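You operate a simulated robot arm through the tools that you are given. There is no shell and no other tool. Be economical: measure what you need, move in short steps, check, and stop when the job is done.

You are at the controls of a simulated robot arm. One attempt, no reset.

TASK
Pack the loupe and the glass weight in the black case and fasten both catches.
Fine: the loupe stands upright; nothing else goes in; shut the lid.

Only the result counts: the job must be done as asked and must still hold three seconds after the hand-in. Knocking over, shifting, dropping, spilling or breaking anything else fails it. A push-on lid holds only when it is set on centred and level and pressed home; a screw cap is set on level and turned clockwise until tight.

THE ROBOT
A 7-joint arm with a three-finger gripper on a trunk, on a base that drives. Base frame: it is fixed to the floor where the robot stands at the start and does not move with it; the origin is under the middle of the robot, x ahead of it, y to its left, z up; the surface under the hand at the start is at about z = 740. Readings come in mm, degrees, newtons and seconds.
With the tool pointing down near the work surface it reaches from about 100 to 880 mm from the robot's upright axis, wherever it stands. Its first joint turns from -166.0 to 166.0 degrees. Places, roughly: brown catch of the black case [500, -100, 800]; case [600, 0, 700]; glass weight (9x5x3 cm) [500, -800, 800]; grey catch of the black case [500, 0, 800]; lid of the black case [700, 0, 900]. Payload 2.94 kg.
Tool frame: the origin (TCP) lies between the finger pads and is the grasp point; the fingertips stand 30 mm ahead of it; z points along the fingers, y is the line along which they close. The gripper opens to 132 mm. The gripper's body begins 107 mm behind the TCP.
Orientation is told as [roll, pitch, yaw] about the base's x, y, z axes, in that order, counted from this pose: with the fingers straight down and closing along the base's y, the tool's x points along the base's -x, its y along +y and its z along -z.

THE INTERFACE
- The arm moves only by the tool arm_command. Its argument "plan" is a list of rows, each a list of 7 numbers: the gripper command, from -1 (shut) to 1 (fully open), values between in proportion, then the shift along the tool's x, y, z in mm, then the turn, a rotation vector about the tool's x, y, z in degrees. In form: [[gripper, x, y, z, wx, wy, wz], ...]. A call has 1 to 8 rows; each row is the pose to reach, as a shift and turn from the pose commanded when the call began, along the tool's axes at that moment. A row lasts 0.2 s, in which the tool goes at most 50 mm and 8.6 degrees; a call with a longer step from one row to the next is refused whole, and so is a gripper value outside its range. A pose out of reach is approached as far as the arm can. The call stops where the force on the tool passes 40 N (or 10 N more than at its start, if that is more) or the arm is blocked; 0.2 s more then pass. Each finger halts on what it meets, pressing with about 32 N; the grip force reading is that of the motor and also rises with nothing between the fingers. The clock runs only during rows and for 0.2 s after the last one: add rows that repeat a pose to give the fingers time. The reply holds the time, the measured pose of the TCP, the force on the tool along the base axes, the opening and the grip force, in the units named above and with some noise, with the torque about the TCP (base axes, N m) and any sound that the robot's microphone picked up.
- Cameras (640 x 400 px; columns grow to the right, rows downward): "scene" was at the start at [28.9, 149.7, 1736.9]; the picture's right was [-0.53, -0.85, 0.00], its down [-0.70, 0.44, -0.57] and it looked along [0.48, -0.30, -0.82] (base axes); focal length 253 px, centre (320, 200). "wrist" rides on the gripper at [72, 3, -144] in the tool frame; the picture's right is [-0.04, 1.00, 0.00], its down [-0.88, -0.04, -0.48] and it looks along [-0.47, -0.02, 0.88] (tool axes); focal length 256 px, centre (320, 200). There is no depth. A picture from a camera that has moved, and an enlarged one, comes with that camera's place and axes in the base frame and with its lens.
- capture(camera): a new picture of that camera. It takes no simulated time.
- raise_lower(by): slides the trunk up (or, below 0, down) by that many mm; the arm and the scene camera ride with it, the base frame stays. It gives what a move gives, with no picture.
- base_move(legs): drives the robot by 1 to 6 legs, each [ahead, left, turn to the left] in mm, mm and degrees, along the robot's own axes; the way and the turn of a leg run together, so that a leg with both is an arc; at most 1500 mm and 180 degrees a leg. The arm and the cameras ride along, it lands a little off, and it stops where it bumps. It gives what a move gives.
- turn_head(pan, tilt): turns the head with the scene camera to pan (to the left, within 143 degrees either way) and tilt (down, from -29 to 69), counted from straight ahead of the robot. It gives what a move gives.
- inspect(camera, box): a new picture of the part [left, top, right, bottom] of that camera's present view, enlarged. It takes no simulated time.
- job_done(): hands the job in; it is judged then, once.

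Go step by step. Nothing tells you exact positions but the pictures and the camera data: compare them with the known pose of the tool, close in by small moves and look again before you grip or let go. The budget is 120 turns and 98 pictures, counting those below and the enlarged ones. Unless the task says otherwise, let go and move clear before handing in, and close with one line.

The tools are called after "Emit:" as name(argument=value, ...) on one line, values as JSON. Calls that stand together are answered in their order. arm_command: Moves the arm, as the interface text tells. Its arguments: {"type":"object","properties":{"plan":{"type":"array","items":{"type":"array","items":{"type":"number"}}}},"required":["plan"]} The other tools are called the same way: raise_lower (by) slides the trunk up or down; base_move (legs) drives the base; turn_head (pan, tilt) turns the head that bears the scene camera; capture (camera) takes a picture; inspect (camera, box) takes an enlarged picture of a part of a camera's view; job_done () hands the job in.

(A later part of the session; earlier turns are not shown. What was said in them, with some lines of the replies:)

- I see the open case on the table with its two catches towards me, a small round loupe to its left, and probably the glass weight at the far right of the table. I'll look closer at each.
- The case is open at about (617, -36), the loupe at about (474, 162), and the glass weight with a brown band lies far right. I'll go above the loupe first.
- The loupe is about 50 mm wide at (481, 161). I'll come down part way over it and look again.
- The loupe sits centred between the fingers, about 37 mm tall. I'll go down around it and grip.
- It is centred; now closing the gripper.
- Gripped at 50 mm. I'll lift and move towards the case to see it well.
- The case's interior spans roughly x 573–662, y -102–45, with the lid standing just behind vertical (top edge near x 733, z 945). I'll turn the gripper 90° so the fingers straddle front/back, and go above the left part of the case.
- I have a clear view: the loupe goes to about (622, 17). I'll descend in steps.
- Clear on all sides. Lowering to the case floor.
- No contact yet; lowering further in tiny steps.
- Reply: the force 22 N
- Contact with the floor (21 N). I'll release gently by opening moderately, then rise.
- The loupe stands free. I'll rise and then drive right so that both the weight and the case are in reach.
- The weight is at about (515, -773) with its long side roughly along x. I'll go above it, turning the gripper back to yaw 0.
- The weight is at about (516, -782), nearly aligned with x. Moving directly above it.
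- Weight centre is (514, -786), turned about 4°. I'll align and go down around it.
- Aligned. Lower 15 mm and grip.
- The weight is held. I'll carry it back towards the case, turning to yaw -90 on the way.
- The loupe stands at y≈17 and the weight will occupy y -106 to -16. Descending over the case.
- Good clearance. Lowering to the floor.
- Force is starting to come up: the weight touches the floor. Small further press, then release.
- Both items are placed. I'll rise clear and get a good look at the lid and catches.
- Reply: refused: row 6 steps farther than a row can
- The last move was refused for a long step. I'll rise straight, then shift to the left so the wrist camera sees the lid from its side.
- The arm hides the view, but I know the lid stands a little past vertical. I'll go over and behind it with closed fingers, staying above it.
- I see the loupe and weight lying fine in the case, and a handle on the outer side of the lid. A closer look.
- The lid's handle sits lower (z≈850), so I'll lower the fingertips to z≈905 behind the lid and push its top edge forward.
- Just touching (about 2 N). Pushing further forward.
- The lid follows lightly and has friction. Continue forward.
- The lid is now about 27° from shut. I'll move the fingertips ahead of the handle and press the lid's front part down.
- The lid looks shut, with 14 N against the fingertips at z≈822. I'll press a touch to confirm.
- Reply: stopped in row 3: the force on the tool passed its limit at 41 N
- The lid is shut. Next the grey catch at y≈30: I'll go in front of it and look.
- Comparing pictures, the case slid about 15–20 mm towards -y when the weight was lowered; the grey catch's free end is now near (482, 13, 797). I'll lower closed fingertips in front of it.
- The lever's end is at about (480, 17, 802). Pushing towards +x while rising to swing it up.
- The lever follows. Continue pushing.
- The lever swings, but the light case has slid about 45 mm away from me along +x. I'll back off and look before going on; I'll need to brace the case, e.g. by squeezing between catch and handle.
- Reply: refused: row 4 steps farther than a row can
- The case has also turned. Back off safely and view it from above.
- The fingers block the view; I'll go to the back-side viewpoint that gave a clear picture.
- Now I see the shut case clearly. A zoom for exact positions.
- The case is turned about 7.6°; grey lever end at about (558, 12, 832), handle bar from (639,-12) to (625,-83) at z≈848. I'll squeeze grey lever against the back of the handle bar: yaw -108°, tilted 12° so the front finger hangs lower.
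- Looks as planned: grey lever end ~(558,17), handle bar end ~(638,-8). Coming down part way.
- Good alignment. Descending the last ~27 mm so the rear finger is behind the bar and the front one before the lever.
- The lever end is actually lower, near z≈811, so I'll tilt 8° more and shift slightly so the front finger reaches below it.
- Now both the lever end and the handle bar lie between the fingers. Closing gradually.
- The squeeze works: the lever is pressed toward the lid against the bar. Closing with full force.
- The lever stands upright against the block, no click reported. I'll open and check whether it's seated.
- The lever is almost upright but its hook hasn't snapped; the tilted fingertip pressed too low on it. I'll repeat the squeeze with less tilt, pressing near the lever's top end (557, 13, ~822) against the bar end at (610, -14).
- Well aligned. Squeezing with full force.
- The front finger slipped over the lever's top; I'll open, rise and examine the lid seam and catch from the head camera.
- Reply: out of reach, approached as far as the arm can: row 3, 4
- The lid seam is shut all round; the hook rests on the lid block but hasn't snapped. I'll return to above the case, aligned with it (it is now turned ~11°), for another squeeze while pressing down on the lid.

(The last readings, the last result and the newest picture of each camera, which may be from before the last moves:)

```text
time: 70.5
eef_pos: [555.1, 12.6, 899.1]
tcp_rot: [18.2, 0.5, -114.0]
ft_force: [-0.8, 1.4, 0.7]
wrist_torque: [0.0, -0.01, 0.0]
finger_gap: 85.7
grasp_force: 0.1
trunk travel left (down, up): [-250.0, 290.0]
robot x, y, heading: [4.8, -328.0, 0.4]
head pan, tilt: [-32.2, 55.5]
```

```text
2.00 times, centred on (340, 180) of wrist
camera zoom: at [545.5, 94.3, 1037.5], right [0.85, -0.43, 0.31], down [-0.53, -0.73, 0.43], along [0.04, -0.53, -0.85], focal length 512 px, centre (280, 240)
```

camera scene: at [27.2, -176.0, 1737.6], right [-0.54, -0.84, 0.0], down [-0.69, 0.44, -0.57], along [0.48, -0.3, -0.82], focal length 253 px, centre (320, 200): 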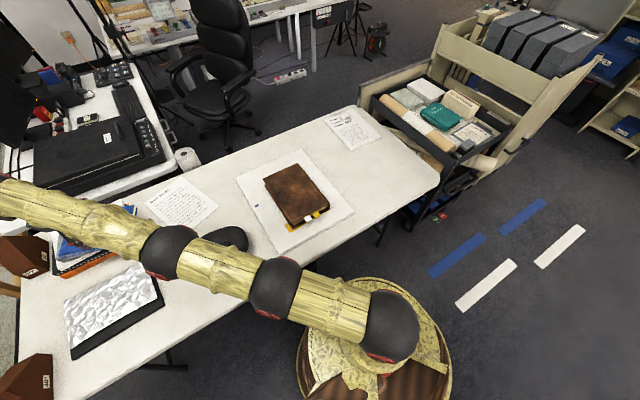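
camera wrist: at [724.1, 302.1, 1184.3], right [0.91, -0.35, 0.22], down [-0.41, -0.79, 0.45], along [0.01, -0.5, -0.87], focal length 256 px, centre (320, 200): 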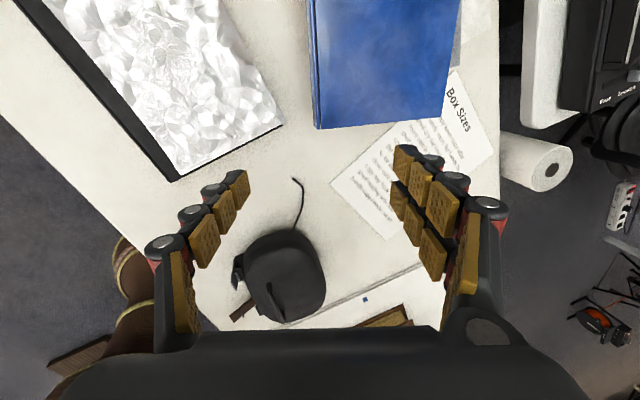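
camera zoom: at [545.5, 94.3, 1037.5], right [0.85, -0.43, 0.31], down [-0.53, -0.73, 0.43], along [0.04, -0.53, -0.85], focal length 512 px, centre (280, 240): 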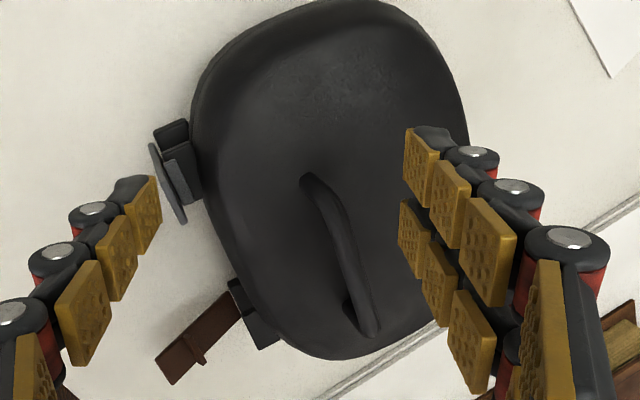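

Measured relative to the tool: lever at y_t≈-52, bar end at y_t≈+12. I'll shift to centre them and descend.

Emit:
arm_command(plan=[[0.55, -14, -20, 0, 0, 0, 0], [0.55, -14, -20, 25, 0, 0, 0], [0.55, -14, -20, 42, 0, 0, 0], [0.55, -14, -20, 51, 0, 0, 0], [0.55, -14, -20, 51, 0, 0, 0]])

Emit:
inspect(camera="wrist", box=[200, 80, 480, 280])

```text
time: 71.7
eef_pos: [546.5, 1.6, 846.3]
tcp_rot: [18.1, 0.6, -113.9]
ft_force: [1.5, 0.2, 0.6]
wrist_torque: [-0.06, -0.01, 0.07]
finger_gap: 103.3
grasp_force: 0.6
trunk travel left (down, up): [-250.0, 290.0]
robot x, y, heading: [5.8, -327.0, -0.1]
head pan, tilt: [-32.2, 55.5]
```

```text
2.00 times, centred on (340, 180) of wrist
camera zoom: at [536.6, 83.7, 983.1], right [0.85, -0.43, 0.31], down [-0.53, -0.73, 0.43], along [0.04, -0.53, -0.85], focal length 512 px, centre (280, 240)
```

zoom: 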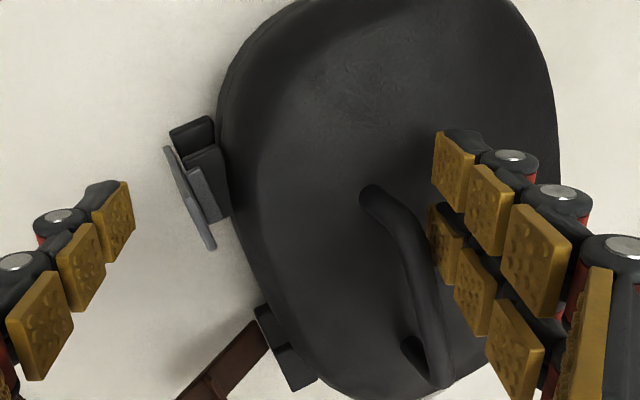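

Lever and bar are between the fingers. Squeezing.

Emit:
arm_command(plan=[[0.1, 0, 0, 0, 0, 0, 0], [0, 0, 0, 0, 0, 0, 0], [-0.1, 0, 0, 0, 0, 0, 0], [-0.3, 0, 0, 0, 0, 0, 0], [-1, 0, 0, 0, 0, 0, 0], [-1, 0, 0, 0, 0, 0, 0]])

Emit:
inspect(camera="wrist", box=[200, 80, 480, 280])

```text
time: 73.1
eef_pos: [547.2, 1.1, 845.4]
tcp_rot: [18.1, 0.5, -113.9]
ft_force: [-0.1, 3.9, 6.9]
wrist_torque: [0.31, 0.37, 0.0]
finger_gap: 80.5
grasp_force: 31.4
trunk travel left (down, up): [-250.0, 290.0]
robot x, y, heading: [1.2, -324.4, -0.2]
head pan, tilt: [-32.2, 55.5]
```

```text
2.00 times, centred on (340, 180) of wrist
camera zoom: at [536.1, 84.0, 983.4], right [0.85, -0.43, 0.31], down [-0.53, -0.73, 0.43], along [0.04, -0.53, -0.85], focal length 512 px, centre (280, 240)
```

zoom: 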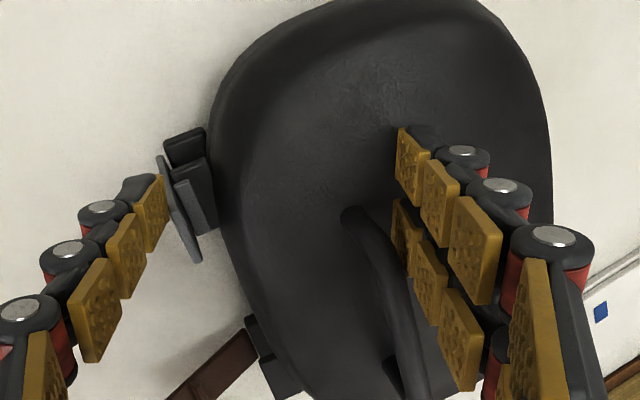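

The squeeze holds at 31 N but the hook still sits against the lid block; I'll keep squeezing and press down onto the lid.

Emit:
arm_command(plan=[[-1, 0, -1, 3, 0, 0, 0], [-1, 0, -2, 6, 0, 0, 0], [-1, 0, -3, 9, 0, 0, 0], [-1, 0, -4, 12, 0, 0, 0], [-1, 0, -4, 12, 0, 0, 0]])

```text
time: 73.9
eef_pos: [550.6, 3.2, 842.4]
tcp_rot: [18.5, 1.0, -113.8]
ft_force: [-1.5, -2.6, 11.0]
wrist_torque: [-0.32, 0.39, 0.01]
finger_gap: 74.7
grasp_force: 32.1
trunk travel left (down, up): [-250.0, 290.0]
robot x, y, heading: [0.2, -325.9, 0.2]
head pan, tilt: [-32.2, 55.5]
stopped in row 4: the force on the tool passed its limit at 42 N (the readings are from after the stop); the commanded pose is now the measured one
```

The gap shrank by 6 mm under the downward press. Looking again.

Emit:
inspect(camera="wrist", box=[240, 110, 400, 230])

```text
3.33 times, centred on (320, 170) of wrist
camera zoom: at [539.1, 85.2, 980.3], right [0.85, -0.43, 0.32], down [-0.53, -0.74, 0.42], along [0.05, -0.53, -0.85], focal length 853 px, centre (320, 300)
```

zoom: 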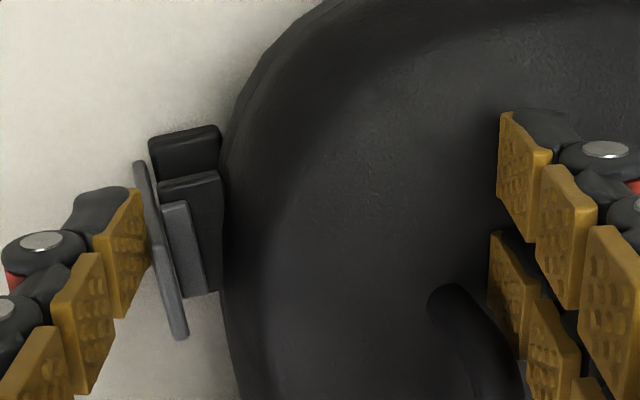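

The lever is now upright with its hook against the lid block. I'll release, rise a little and compare whether it stays.

Emit:
arm_command(plan=[[0.2, 0, 0, 0, 0, 0, 0], [0.5, 0, 0, 0, 0, 0, 0], [0.5, 0, 0, -30, 0, 0, 0], [0.5, 0, 0, -70, 0, 0, 0], [0.5, 0, 0, -70, 0, 0, 0]])

Emit:
inspect(camera="wrist", box=[240, 90, 400, 210])

```text
time: 75.1
eef_pos: [529.0, 11.8, 906.8]
tcp_rot: [18.4, 0.8, -113.9]
ft_force: [-0.7, -0.1, 0.7]
wrist_torque: [0.03, 0.0, 0.04]
finger_gap: 99.0
grasp_force: 0.1
trunk travel left (down, up): [-250.0, 290.0]
robot x, y, heading: [-0.3, -326.9, 0.0]
head pan, tilt: [-32.2, 55.5]
```

```text
3.33 times, centred on (320, 150) of wrist
camera zoom: at [517.6, 93.3, 1044.7], right [0.85, -0.43, 0.31], down [-0.53, -0.73, 0.43], along [0.05, -0.53, -0.85], focal length 853 px, centre (320, 367)
```

zoom: 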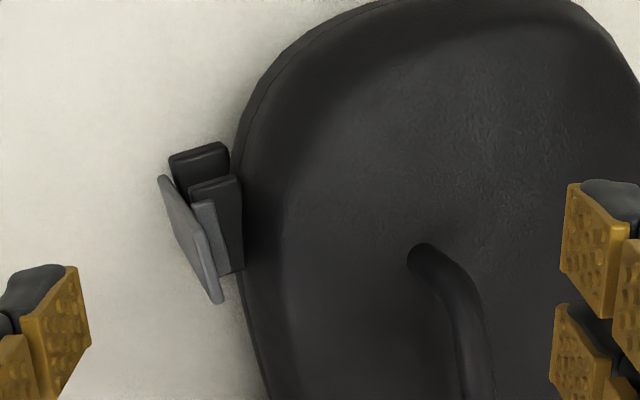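

Hard to judge the seating. I'll work on the brown catch next, which lies directly before the handle's other end, and watch for a click.

Emit:
arm_command(plan=[[1, -40, 0, -15, 0, 0, 0], [1, -80, 0, -30, 0, 0, 0], [1, -80, 0, -30, 0, 1.2, 4], [1, -80, 0, -30, 0, 1.9, 6], [1, -80, 0, -30, 0, 1.9, 6]])

Emit:
capture(camera="wrist")

```text
time: 76.3
eef_pos: [489.8, -58.9, 934.1]
tcp_rot: [17.6, 4.6, -118.6]
ft_force: [0.3, 0.6, -1.0]
wrist_torque: [-0.01, 0.02, 0.0]
finger_gap: 131.9
grasp_force: 0.1
trunk travel left (down, up): [-250.0, 290.0]
robot x, y, heading: [0.3, -329.4, 0.1]
head pan, tilt: [-32.2, 55.5]
```

```text
20 pictures are left
camera wrist: at [482.3, 14.6, 1077.6], right [0.8, -0.51, 0.3], down [-0.59, -0.71, 0.37], along [0.02, -0.48, -0.88], focal length 256 px, centre (320, 200)
```

wrist: 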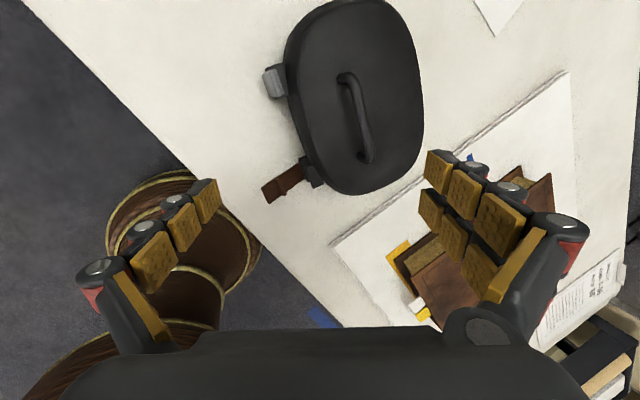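

I turned slightly the wrong way; I'll correct to yaw -96°, tilt 20°, hovering over the line from the brown lever end (445,-88) to the handle's far end (552,-100).

Emit:
arm_command(plan=[[1, -10, 1, 15, -0.5, 1.2, -7.7], [1, -20, 2, 30, -1, 2.5, -15.4], [1, -30.8, 2.8, 55, -1.6, 3.8, -23.1], [1, -30.8, 2.8, 55, -1.6, 3.8, -23.1]])

Emit:
capture(camera="wrist")

```text
time: 77.3
eef_pos: [493.6, -91.4, 879.4]
tcp_rot: [20.8, 0.4, -95.8]
ft_force: [0.0, 0.5, -0.6]
wrist_torque: [-0.01, 0.03, 0.04]
finger_gap: 131.9
grasp_force: 0.1
trunk travel left (down, up): [-250.0, 290.0]
robot x, y, heading: [2.0, -325.2, 0.3]
head pan, tilt: [-32.2, 55.5]
```

```text
19 pictures are left
camera wrist: at [451.6, -15.5, 1015.6], right [0.93, -0.14, 0.35], down [-0.29, -0.86, 0.43], along [0.24, -0.5, -0.83], focal length 256 px, centre (320, 200)
```

wrist: 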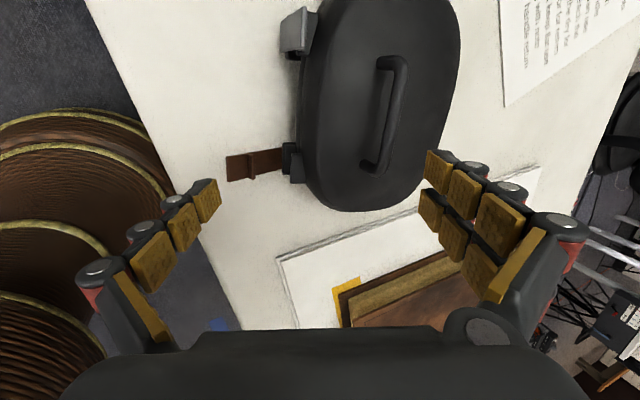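

Too tight for squeezing brown directly. First let me inspect the grey lever's state from this side.

Emit:
inspect(camera="wrist", box=[210, 0, 340, 200])

```text
2.00 times, centred on (275, 100) of wrist
camera zoom: at [451.6, -15.5, 1015.6], right [0.93, -0.14, 0.35], down [-0.29, -0.86, 0.43], along [0.24, -0.5, -0.83], focal length 512 px, centre (410, 400)
```

zoom: 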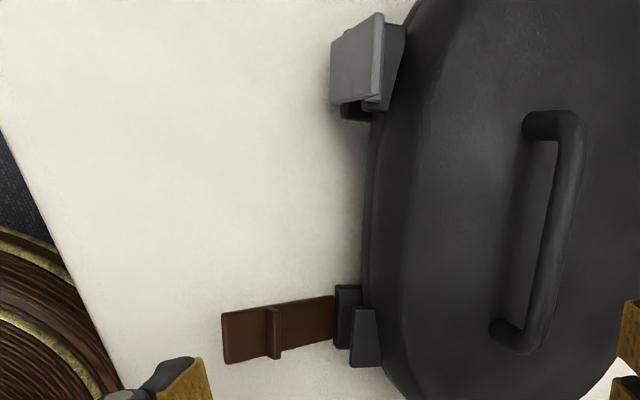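

From above, the grey hook now overlaps the lid block, so it seems engaged. For brown, the span is wide, so I'll tilt to 30°, set the front finger before the lever with the rear finger above the bar, nudge, then tilt back to drop the rear finger behind the bar.

Emit:
arm_command(plan=[[1, 0, -12.7, -4.8, -5, 0, 0], [1, 0, -12.7, -4.8, -9.2, 0, 0], [1, 0, -18, 8, -9.2, 0, 0], [1, 0, -22.3, 20.4, -9.2, 0, 0], [1, 0, -22.3, 20.4, -9.2, 0, 0]])

Emit:
capture(camera="wrist")

```text
time: 78.5
eef_pos: [488.4, -91.7, 880.2]
tcp_rot: [26.4, 0.3, -95.7]
ft_force: [0.5, -0.8, -0.4]
wrist_torque: [0.04, -0.01, 0.01]
finger_gap: 132.1
grasp_force: 0.0
out of reach, approached as far as the arm can: row 2, 3, 4, 5
trunk travel left (down, up): [-250.0, 290.0]
robot x, y, heading: [0.5, -323.0, 0.2]
head pan, tilt: [-32.2, 55.5]
```

```text
17 pictures are left
camera wrist: at [432.8, -14.4, 1010.7], right [0.89, -0.13, 0.44], down [-0.33, -0.85, 0.41], along [0.32, -0.51, -0.8], focal length 256 px, centre (320, 200)
```

wrist: 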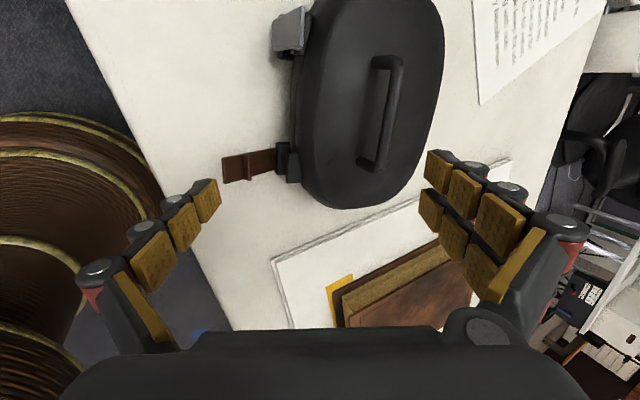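

The 30° tilt is out of reach this close to the robot. I'll rise a bit and drive back 150 mm to gain room.

Emit:
arm_command(plan=[[1, 0, 9, -18, 0, 0, 0], [1, 0, 26, -54, 0, 0, 0], [1, 0, 26, -54, 0, 0, 0]])

Emit:
base_move(legs=[[-150, 0, 0]])

```text
time: 79.3
eef_pos: [486.4, -92.6, 940.9]
tcp_rot: [26.3, 0.3, -95.6]
ft_force: [-0.1, -0.3, 0.5]
wrist_torque: [0.02, 0.01, 0.0]
finger_gap: 132.0
grasp_force: 0.1
trunk travel left (down, up): [-250.0, 290.0]
robot x, y, heading: [-1.4, -324.1, 0.1]
head pan, tilt: [-32.2, 55.5]
```

```text
time: 80.7
eef_pos: [336.6, -92.0, 940.1]
tcp_rot: [26.4, 0.4, -95.6]
ft_force: [0.1, 0.1, 0.0]
wrist_torque: [0.01, -0.04, 0.04]
finger_gap: 132.1
grasp_force: 0.0
trunk travel left (down, up): [-250.0, 290.0]
robot x, y, heading: [-150.4, -322.5, -0.1]
head pan, tilt: [-32.2, 55.5]
```

Emit:
arm_command(plan=[[1, 4, 27, 20, -1, 0, 0], [1, 8, 55, 44, -2, 0, 0], [1, 12, 85, 72, -3.6, 0, 0], [1, 16, 110, 99, -3.6, 0, 0], [1, 16, 110, 99, -3.6, 0, 0]])

Emit:
capture(camera="wrist")

```text
time: 81.9
eef_pos: [480.2, -89.5, 898.7]
tcp_rot: [30.0, 0.3, -95.5]
ft_force: [0.5, 0.3, -0.4]
wrist_torque: [-0.02, -0.01, 0.02]
finger_gap: 132.1
grasp_force: 0.1
trunk travel left (down, up): [-250.0, 290.0]
robot x, y, heading: [-151.0, -325.0, 0.3]
head pan, tilt: [-32.2, 55.5]
```

```text
16 pictures are left
camera wrist: at [417.9, -10.7, 1025.8], right [0.86, -0.13, 0.5], down [-0.35, -0.85, 0.39], along [0.37, -0.51, -0.77], focal length 256 px, centre (320, 200)
```

wrist: 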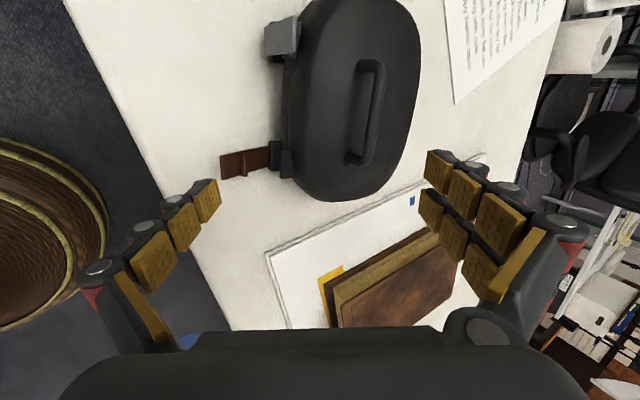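

Descending so that the front finger is before the brown lever, rear finger still above the bar; then nudge forward 18 mm.

Emit:
arm_command(plan=[[1, 0, -13, 15, 0, 0, 0], [1, 0, -20, 27, 0, 0, 0], [1, 0, -27, 38.5, 0, 0, 0], [1, 0, -27, 38.5, 0, 0, 0]])

Emit:
capture(camera="wrist")

```text
time: 82.9
eef_pos: [477.2, -89.0, 852.6]
tcp_rot: [30.0, 0.3, -95.5]
ft_force: [0.0, -0.2, 0.0]
wrist_torque: [0.0, 0.0, -0.01]
finger_gap: 132.4
grasp_force: 0.2
trunk travel left (down, up): [-250.0, 290.0]
robot x, y, heading: [-144.0, -326.9, 0.2]
head pan, tilt: [-32.2, 55.5]
```

```text
15 pictures are left
camera wrist: at [413.6, -10.6, 979.6], right [0.86, -0.13, 0.5], down [-0.35, -0.85, 0.39], along [0.37, -0.51, -0.77], focal length 256 px, centre (320, 200)
```

wrist: 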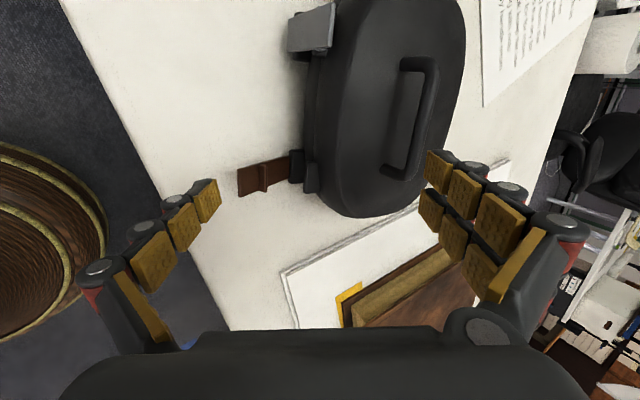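

Geometry as computed. Nudge forward 15 mm, then tilt back 12° and lower so the rear finger drops behind the bar.

Emit:
arm_command(plan=[[1, 0, 7, 4, 0, 0, 0], [1, 0, 15, 8.7, 0, 0, 0], [1, 0, 15, 8.7, 6, 0, 0], [1, 0, 12, 13, 12, 0, 0], [1, 0, 8, 20.7, 12, 0, 0], [1, 0, 8, 20.7, 12, 0, 0]])

Emit:
capture(camera="wrist")

```text
time: 84.3
eef_pos: [495.6, -90.6, 842.8]
tcp_rot: [18.3, 0.5, -95.5]
ft_force: [3.6, -3.3, 17.9]
wrist_torque: [0.34, -1.29, -0.49]
finger_gap: 132.5
grasp_force: 0.5
trunk travel left (down, up): [-250.0, 290.0]
robot x, y, heading: [-150.7, -326.6, 0.2]
head pan, tilt: [-32.2, 55.5]
```

```text
14 pictures are left
camera wrist: at [459.6, -15.1, 981.4], right [0.94, -0.14, 0.31], down [-0.27, -0.86, 0.43], along [0.21, -0.49, -0.85], focal length 256 px, centre (320, 200)
```

wrist: 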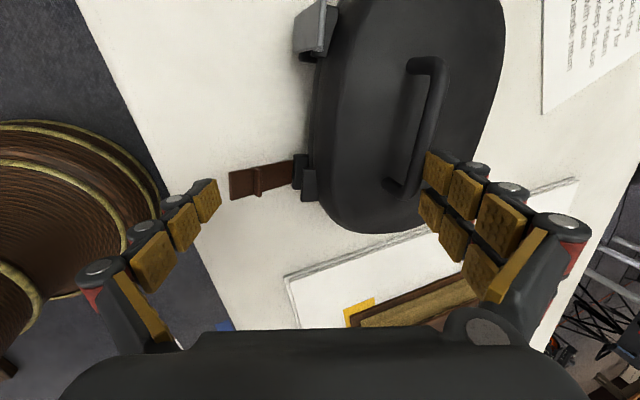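

The rear fingertip touches the lid behind the bar. Ease up slightly and squeeze.

Emit:
arm_command(plan=[[0.7, 0, 0, -2, 0, 0, 0], [0.5, 0, 0, -2, 0, 0, 0], [0.4, 0, 0, -2, 0, 0, 0], [0.4, 0, 0, -2, 0, 0, 0]])

Emit:
capture(camera="wrist")

```text
time: 85.3
eef_pos: [494.8, -90.3, 848.1]
tcp_rot: [18.4, 0.6, -95.6]
ft_force: [9.8, -4.0, 34.6]
wrist_torque: [0.55, -2.2, -0.33]
finger_gap: 126.0
grasp_force: 24.8
trunk travel left (down, up): [-250.0, 290.0]
robot x, y, heading: [-147.0, -323.0, 0.1]
head pan, tilt: [-32.2, 55.5]
```

```text
13 pictures are left
camera wrist: at [458.9, -15.2, 985.1], right [0.94, -0.14, 0.32], down [-0.27, -0.86, 0.43], along [0.21, -0.49, -0.85], focal length 256 px, centre (320, 200)
```

wrist: 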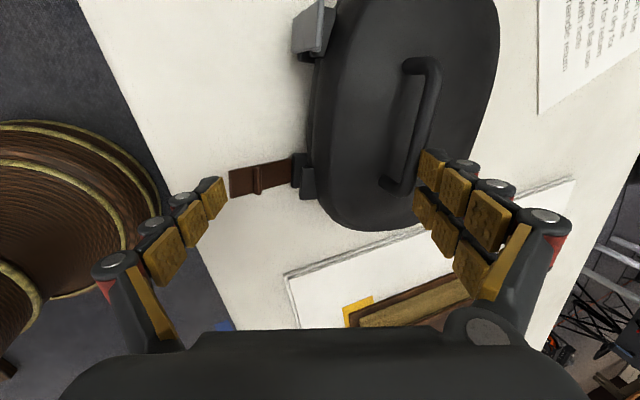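

Both fingers have contact (gap 126, 25 N) but I'm pressing down on the lid; ease up 4 mm and continue closing.

Emit:
arm_command(plan=[[0.4, 0, 1.3, -4, 0, 0, 0], [0.1, 0, 1.3, -4, 0, 0, 0], [-0.3, 0, 1.3, -4, 0, 0, 0], [-0.3, 0, 1.3, -4, 0, 0, 0]])

Emit:
capture(camera="wrist")

```text
time: 86.3
eef_pos: [495.7, -91.6, 850.0]
tcp_rot: [18.5, 0.6, -95.6]
ft_force: [5.4, -9.5, 36.2]
wrist_torque: [0.64, -2.26, -0.39]
finger_gap: 119.9
grasp_force: 24.4
trunk travel left (down, up): [-250.0, 290.0]
robot x, y, heading: [-152.1, -324.4, 0.5]
head pan, tilt: [-32.2, 55.5]
```

```text
12 pictures are left
camera wrist: at [458.7, -16.0, 989.0], right [0.94, -0.14, 0.32], down [-0.27, -0.86, 0.43], along [0.21, -0.49, -0.85], focal length 256 px, centre (320, 200)
```

wrist: 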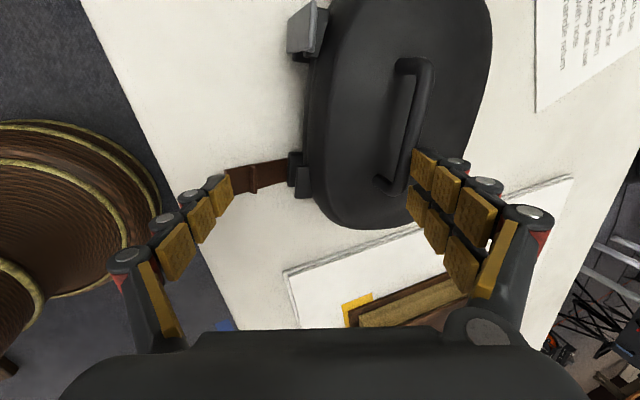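

The upward force comes from the rear fingertip resting on the lid while the front tip is barely low enough. I'll open, tilt 7° more (lowers the front, raises the rear), and close again.

Emit:
arm_command(plan=[[1, 0, 0, -2, 0, 0, 0], [1, 0, 0, -2, 0, 0, 0], [1, 0, 0, 0, -4, 0, 0], [1, 0, -1, 2, -8, 0, 0], [1, 0, -1, 2, -8, 0, 0]])

Emit:
capture(camera="wrist")

```text
time: 87.5
eef_pos: [491.7, -89.8, 842.7]
tcp_rot: [26.0, 0.4, -95.6]
ft_force: [-0.4, -0.5, -0.3]
wrist_torque: [-0.02, 0.0, -0.03]
finger_gap: 132.1
grasp_force: 0.0
trunk travel left (down, up): [-250.0, 290.0]
robot x, y, heading: [-150.4, -324.9, 0.1]
head pan, tilt: [-32.2, 55.5]
```

```text
11 pictures are left
camera wrist: at [438.3, -13.0, 974.3], right [0.89, -0.13, 0.44], down [-0.33, -0.85, 0.41], along [0.32, -0.5, -0.8], focal length 256 px, centre (320, 200)
```

wrist: 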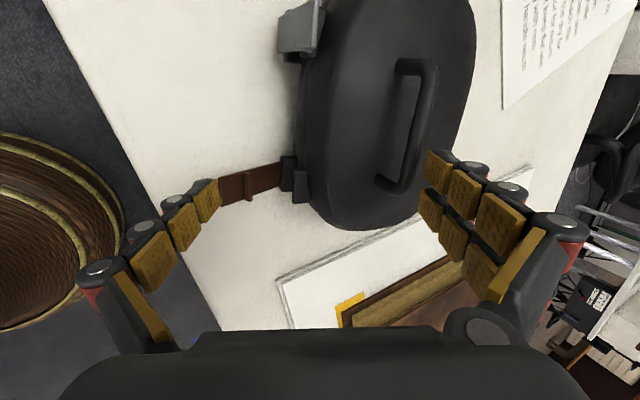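

Front finger is before the lever end, rear tip behind the bar, no force. Lower 4 mm and close.

Emit:
arm_command(plan=[[1, 0, -1.8, 3.6, 0, 0, 0], [0.6, 0, -1.8, 3.6, 0, 0, 0], [0.4, 0, -1.8, 3.6, 0, 0, 0], [0.2, 0, -1.8, 3.6, 0, 0, 0], [0.2, 0, -1.8, 3.6, 0, 0, 0]])

Emit:
capture(camera="wrist")

```text
time: 88.9
eef_pos: [502.2, -88.0, 853.8]
tcp_rot: [27.3, 1.2, -95.6]
ft_force: [1.1, -5.7, 28.4]
wrist_torque: [0.24, -1.57, -0.7]
finger_gap: 97.1
grasp_force: 13.6
trunk travel left (down, up): [-250.0, 290.0]
robot x, y, heading: [-154.1, -328.8, 0.1]
head pan, tilt: [-32.2, 55.5]
stopped in row 5: the force on the tool passed its limit at 41 N (the readings are from after the stop); the commanded pose is now the measured one
```

```text
10 pictures are left
camera wrist: at [445.5, -12.2, 984.5], right [0.88, -0.14, 0.46], down [-0.34, -0.86, 0.39], along [0.34, -0.5, -0.8], focal length 256 px, centre (320, 200)
```

wrist: 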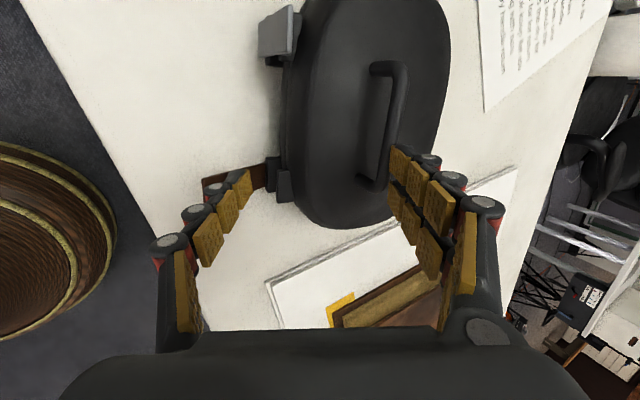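

The front finger slid over the lever. Change of plan: lift off, then with the fingers 50 mm apart use the front pad to sweep the lever up along its arc (mostly upward, so the case doesn't slide).

Emit:
arm_command(plan=[[0.5, 0, 12, -22, 0, 0, 0], [0.5, 0, 23, -44.4, 0, 0, 0], [-0.24, 0, -6, -60, 4, 0, 0], [-0.24, 0, -35, -73, 9, 0, 0], [-0.24, 0, -35, -73, 9, 0, 0], [-0.24, 0, -35, -73, 9, 0, 0]])

```text
time: 90.3
eef_pos: [432.7, -84.3, 895.2]
tcp_rot: [17.6, 0.5, -95.7]
ft_force: [0.1, 0.1, -0.2]
wrist_torque: [0.0, -0.01, 0.0]
finger_gap: 50.4
grasp_force: 0.0
trunk travel left (down, up): [-250.0, 290.0]
robot x, y, heading: [-150.9, -322.9, 0.5]
head pan, tilt: [-32.2, 55.5]
```

Emit:
arm_command(plan=[[-0.24, -2.4, -8, 30, 0, 0, 0], [-0.24, -2.4, -14, 52, 0, 0, 0], [-0.24, -2.4, -17.5, 66.8, 0, 0, 0], [-0.24, -2.4, -17.5, 66.8, 0, 0, 0]])

Emit:
capture(camera="wrist")

```text
time: 91.3
eef_pos: [437.3, -84.1, 824.8]
tcp_rot: [17.6, 0.6, -95.5]
ft_force: [-0.1, 0.6, -0.3]
wrist_torque: [0.01, 0.01, -0.02]
finger_gap: 50.2
grasp_force: 0.1
trunk travel left (down, up): [-250.0, 290.0]
robot x, y, heading: [-148.0, -326.6, 0.1]
head pan, tilt: [-32.2, 55.5]
```

```text
9 pictures are left
camera wrist: at [403.2, -10.3, 964.6], right [0.94, -0.14, 0.3], down [-0.27, -0.86, 0.43], along [0.2, -0.49, -0.85], focal length 256 px, centre (320, 200)
```

wrist: 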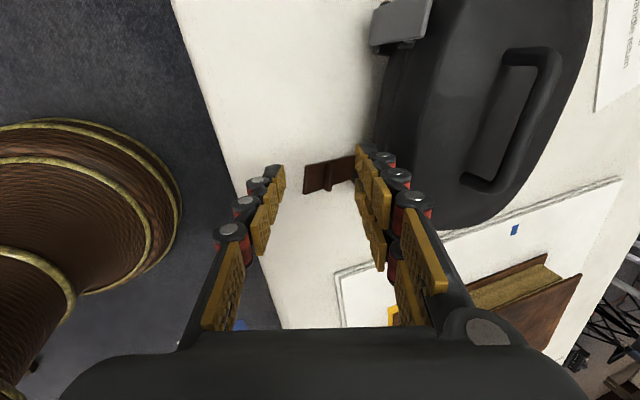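

The lever lies between the pads, about 14 mm from the front pad. Now sweeping it up along its arc.

Emit:
arm_command(plan=[[-0.24, 0, 9.5, 3, 0, 0, 0], [-0.24, 0, 13.9, 2.3, 0, 0, 0], [-0.24, 0, 20.5, -1.9, 0, 0, 0], [-0.24, 0, 28, -5.7, 0, 0, 0], [-0.24, 0, 35.9, -7.5, 0, 0, 0], [-0.24, 0, 44.4, -7.9, 0, 0, 0], [-0.24, 0, 52.6, -7.4, 0, 0, 0]])

Emit:
capture(camera="wrist")

```text
time: 92.9
eef_pos: [484.6, -90.0, 849.3]
tcp_rot: [17.5, 0.6, -95.6]
ft_force: [-0.1, -1.0, 0.4]
wrist_torque: [-0.01, 0.01, 0.01]
finger_gap: 50.2
grasp_force: 0.1
trunk travel left (down, up): [-250.0, 290.0]
robot x, y, heading: [-147.9, -326.4, 0.4]
head pan, tilt: [-32.2, 55.5]
```

```text
8 pictures are left
camera wrist: at [450.8, -15.7, 988.0], right [0.94, -0.14, 0.3], down [-0.27, -0.86, 0.43], along [0.2, -0.49, -0.85], focal length 256 px, centre (320, 200)
```

wrist: 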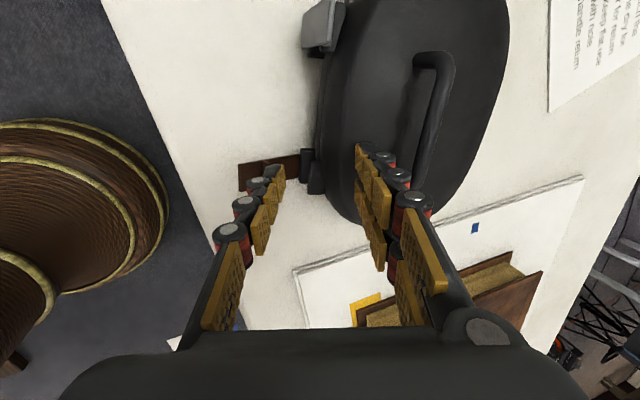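

The brown lever's end is lower than I thought (z≈787). Go back out in front of it and come lower.

Emit:
arm_command(plan=[[-0.24, 0, 6, -19, 0, 0, 0], [-0.24, -1, -22.6, -28, 0, 0, 0], [-0.24, -2, -48.3, -36.3, 0, 0, 0], [-0.24, -2, -58.8, -2.9, 0, 0, 0], [-0.24, -2, -66.7, 21.9, 0, 0, 0], [-0.24, -2, -66.7, 21.9, 0, 0, 0]])

Emit:
arm_command(plan=[[-0.24, 0, 12, 4, 0, 0, 0], [-0.24, 0, 20, 4, 0, 0, 0], [-0.24, 0, 27, -1, 0, 0, 0], [-0.24, 0, 33, -6, 0, 0, 0], [-0.24, 0, 41, -11, 0, 0, 0], [-0.24, 0, 50, -15, 0, 0, 0], [-0.24, 0, 58, -17, 0, 0, 0]])

Emit:
capture(camera="wrist")

```text
time: 94.3
eef_pos: [428.5, -86.8, 806.9]
tcp_rot: [17.7, 0.6, -95.6]
ft_force: [-0.2, 0.1, -0.2]
wrist_torque: [0.01, -0.02, 0.03]
finger_gap: 50.2
grasp_force: 0.0
trunk travel left (down, up): [-250.0, 290.0]
robot x, y, heading: [-149.4, -328.7, 0.2]
head pan, tilt: [-32.2, 55.5]
```

```text
time: 95.9
eef_pos: [478.5, -92.0, 842.2]
tcp_rot: [17.6, 0.6, -95.6]
ft_force: [0.9, 0.1, -0.2]
wrist_torque: [-0.03, 0.0, 0.0]
finger_gap: 50.2
grasp_force: 0.1
trunk travel left (down, up): [-250.0, 290.0]
robot x, y, heading: [-147.4, -325.6, 0.2]
head pan, tilt: [-32.2, 55.5]
```

```text
7 pictures are left
camera wrist: at [443.6, -16.8, 980.6], right [0.94, -0.14, 0.3], down [-0.27, -0.86, 0.43], along [0.2, -0.49, -0.85], focal length 256 px, centre (320, 200)
```

wrist: 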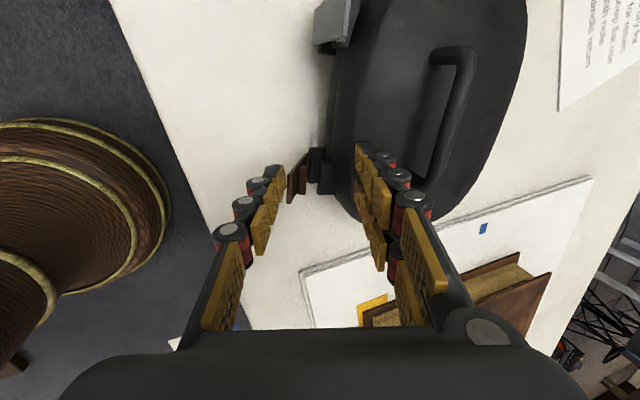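

The brown lever is now swung up steeply without moving the case. Continue pushing it inwards along the arc.

Emit:
arm_command(plan=[[-0.24, 0, 5.3, 0.2, 0, 0, 0], [-0.24, 0, 10, 1.6, 0, 0, 0], [-0.24, 0, 15, 3.5, 0, 0, 0], [-0.24, 0, 19, 5, 0, 0, 0], [-0.24, 0, 19, 5, 0, 0, 0]])

Emit:
capture(camera="wrist")

```text
time: 97.1
eef_pos: [497.6, -94.7, 844.4]
tcp_rot: [17.6, 0.6, -95.7]
ft_force: [-1.1, 0.6, 4.7]
wrist_torque: [0.04, -0.17, 0.03]
finger_gap: 50.9
grasp_force: 0.3
trunk travel left (down, up): [-250.0, 290.0]
robot x, y, heading: [-146.5, -326.8, 0.2]
head pan, tilt: [-32.2, 55.5]
```

```text
6 pictures are left
camera wrist: at [463.2, -19.0, 982.5], right [0.94, -0.14, 0.3], down [-0.27, -0.86, 0.43], along [0.2, -0.49, -0.85], focal length 256 px, centre (320, 200)
```

wrist: 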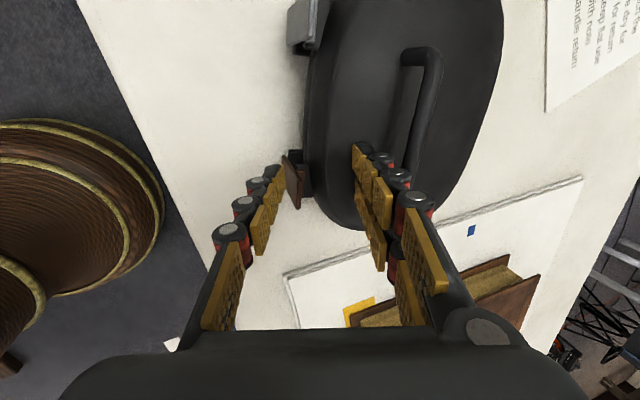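

Brown is now about upright. To seat it firmly I'll squeeze it against the handle like grey: lift, open, and come down with the rear finger behind the bar.

Emit:
arm_command(plan=[[-0.24, 0, 13.6, -42.9, 0, 0, 0], [0.2, 3.8, 24.1, -39.6, -4.4, 0, 0], [0.55, 3.8, 24.1, -39.6, -4.4, 0, 0], [0.55, 3.8, 24.1, -39.6, -4.4, 0, 0], [0.55, 3.8, 18, -20, -4.4, 0, 0], [0.55, 3.8, 12.5, -3, -4.4, 0, 0], [0.55, 3.8, 12.5, -3, -4.4, 0, 0]])

Emit:
capture(camera="wrist")

```text
time: 98.7
eef_pos: [510.2, -89.9, 848.5]
tcp_rot: [22.0, 0.6, -95.5]
ft_force: [-0.4, 0.1, -0.2]
wrist_torque: [0.0, 0.03, 0.01]
finger_gap: 102.3
grasp_force: 0.0
trunk travel left (down, up): [-250.0, 290.0]
robot x, y, heading: [-152.1, -327.3, 0.3]
head pan, tilt: [-32.2, 55.5]
```

```text
5 pictures are left
camera wrist: at [464.9, -14.7, 984.8], right [0.92, -0.14, 0.37], down [-0.3, -0.86, 0.42], along [0.26, -0.49, -0.83], focal length 256 px, centre (320, 200)
```

wrist: 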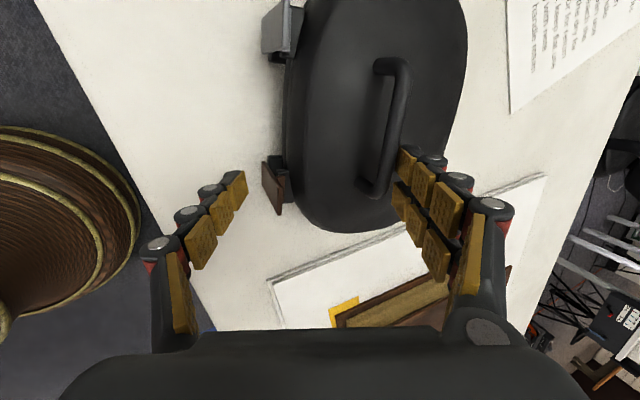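

Both are nicely between the fingers. Squeeze.

Emit:
arm_command(plan=[[0.3, 0, 0, 0, 0, 0, 0], [0.15, 0, 0, 0, 0, 0, 0], [0.05, 0, 0, 0, 0, 0, 0], [-0.1, 0, 0, 0, 0, 0, 0], [-0.4, 0, 0, 0, 0, 0, 0], [-0.4, 0, 0, 0, 0, 0, 0]])

Emit:
capture(camera="wrist")

```text
time: 100.1
eef_pos: [510.2, -90.3, 852.4]
tcp_rot: [22.1, 0.7, -95.7]
ft_force: [0.0, 0.8, 14.0]
wrist_torque: [0.16, 0.34, -0.1]
finger_gap: 76.5
grasp_force: 31.9
trunk travel left (down, up): [-250.0, 290.0]
robot x, y, heading: [-151.5, -327.1, 0.3]
head pan, tilt: [-32.2, 55.5]
```

```text
4 pictures are left
camera wrist: at [464.6, -14.5, 986.3], right [0.92, -0.14, 0.38], down [-0.3, -0.86, 0.42], along [0.26, -0.49, -0.83], focal length 256 px, centre (320, 200)
```

wrist: 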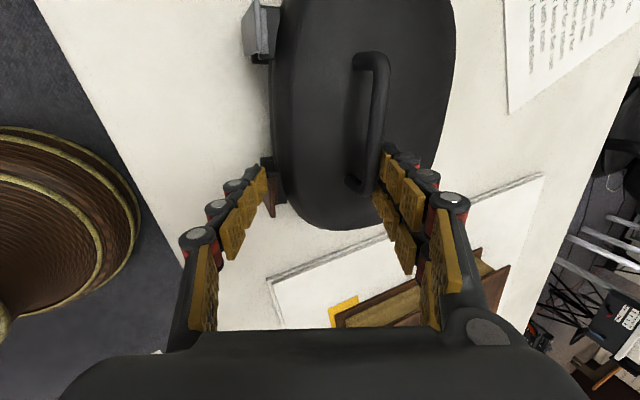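

Squeezed at 32 N, hard stop. As with grey, add a downward press while squeezing.

Emit:
arm_command(plan=[[-1, 0, -1, 2.8, 0, 0, 0], [-1, 0, -2, 5.5, 0, 0, 0], [-1, 0, -3, 8.3, 0, 0, 0], [-1, 0, -4, 11, 0, 0, 0], [-1, 0, -4, 11, 0, 0, 0]])

```text
time: 100.8
eef_pos: [514.0, -88.0, 852.5]
tcp_rot: [22.7, 1.1, -95.7]
ft_force: [-6.5, -2.7, 26.2]
wrist_torque: [0.58, 1.14, 0.13]
finger_gap: 39.4
grasp_force: 32.2
trunk travel left (down, up): [-250.0, 290.0]
robot x, y, heading: [-150.8, -328.6, 0.7]
head pan, tilt: [-32.2, 55.5]
stopped in row 3: the force on the tool passed its limit at 43 N (the readings are from after the stop); the commanded pose is now the measured one
```

The front finger slipped over the top. I'll raise straight up before opening, so as not to pull the lever back, then look.

Emit:
arm_command(plan=[[-0.4, 0, 10, -25, 0, 0, 0], [-0.4, 0, 20, -50, 0, 0, 0], [-0.4, 0, 30, -80, 0, 0, 0], [-0.4, 0, 30, -80, 0, 0, 0]])

Emit:
inspect(camera="wrist", box=[200, 0, 440, 220])

```text
time: 101.8
eef_pos: [509.6, -90.7, 932.6]
tcp_rot: [22.2, 0.7, -95.6]
ft_force: [-0.3, -0.8, 0.1]
wrist_torque: [0.0, -0.04, 0.0]
finger_gap: 39.7
grasp_force: 0.1
trunk travel left (down, up): [-250.0, 290.0]
robot x, y, heading: [-149.5, -327.6, -0.0]
head pan, tilt: [-32.2, 55.5]
```

```text
1.82 times, centred on (320, 110) of wrist
camera zoom: at [464.0, -14.9, 1067.9], right [0.92, -0.14, 0.38], down [-0.3, -0.86, 0.41], along [0.27, -0.49, -0.83], focal length 465 px, centre (320, 364)
```

zoom: 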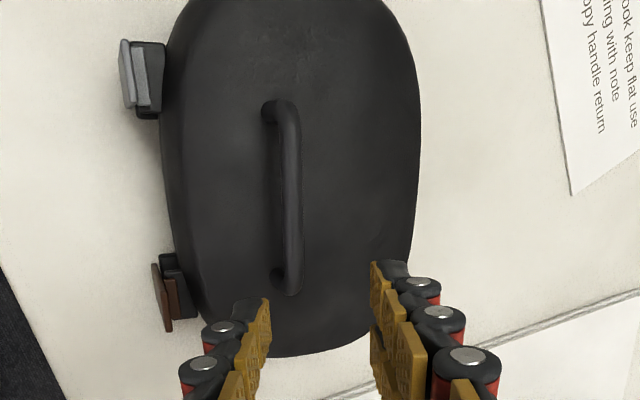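

Both levers stand upright against the lid blocks. A close look at each to judge the hooks.

Emit:
inspect(camera="wrist", box=[250, 125, 320, 190])

Emit:
inspect(camera="wrist", box=[230, 5, 310, 75])

```text
6.15 times, centred on (285, 158) of wrist
camera zoom: at [464.0, -14.9, 1067.9], right [0.92, -0.14, 0.38], down [-0.3, -0.86, 0.41], along [0.27, -0.49, -0.83], focal length 1575 px, centre (535, 462)
```

zoom: 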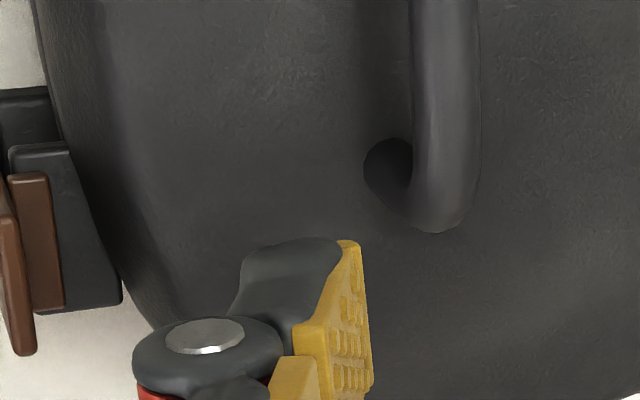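

```text
5.71 times, centred on (270, 40) of wrist
camera zoom: at [464.0, -14.9, 1067.9], right [0.92, -0.14, 0.38], down [-0.3, -0.86, 0.41], along [0.27, -0.49, -0.83], focal length 1463 px, centre (606, 1114)
```

zoom: 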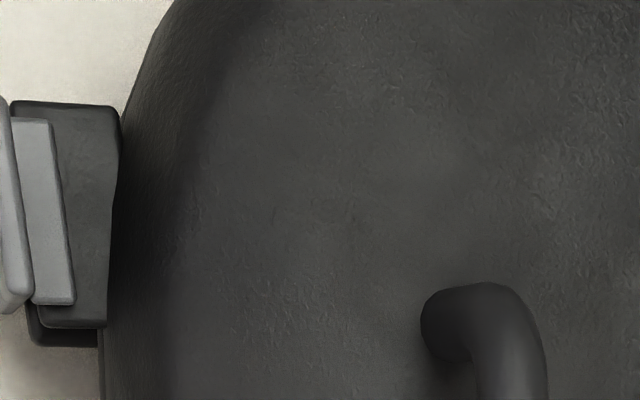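

Both hooks lie over the top of their lid blocks in the same seated position, and the lid is shut on the loupe and weight. The gripper is clear above the case, so I'm handing in.

Emit:
arm_command(plan=[[-0.4, 0, 10, -30, 0, 0, 0], [-0.4, 0, 20, -60, 0, 0, 0], [-0.4, 0, 20, -60, 0, 0, 0]])

Emit:
job_done()

```text
time: 102.6
eef_pos: [506.8, -90.5, 996.5]
tcp_rot: [22.3, 0.8, -95.5]
ft_force: [0.4, 0.2, -0.5]
wrist_torque: [0.02, 0.0, 0.0]
finger_gap: 39.6
grasp_force: 0.1
trunk travel left (down, up): [-250.0, 290.0]
robot x, y, heading: [-147.6, -328.8, 0.2]
head pan, tilt: [-32.2, 55.5]
```

```text
The job is handed in.
```

I packed the loupe and the glass weight in the black case, shut the lid and swung both catches up until their hooks lay over the lid blocks. I heard no click from either catch, so whether they are fastened rests on the pictures alone. The loupe stood upright when I last saw it, before the lid was shut, but the case slid and turned on the table after that.
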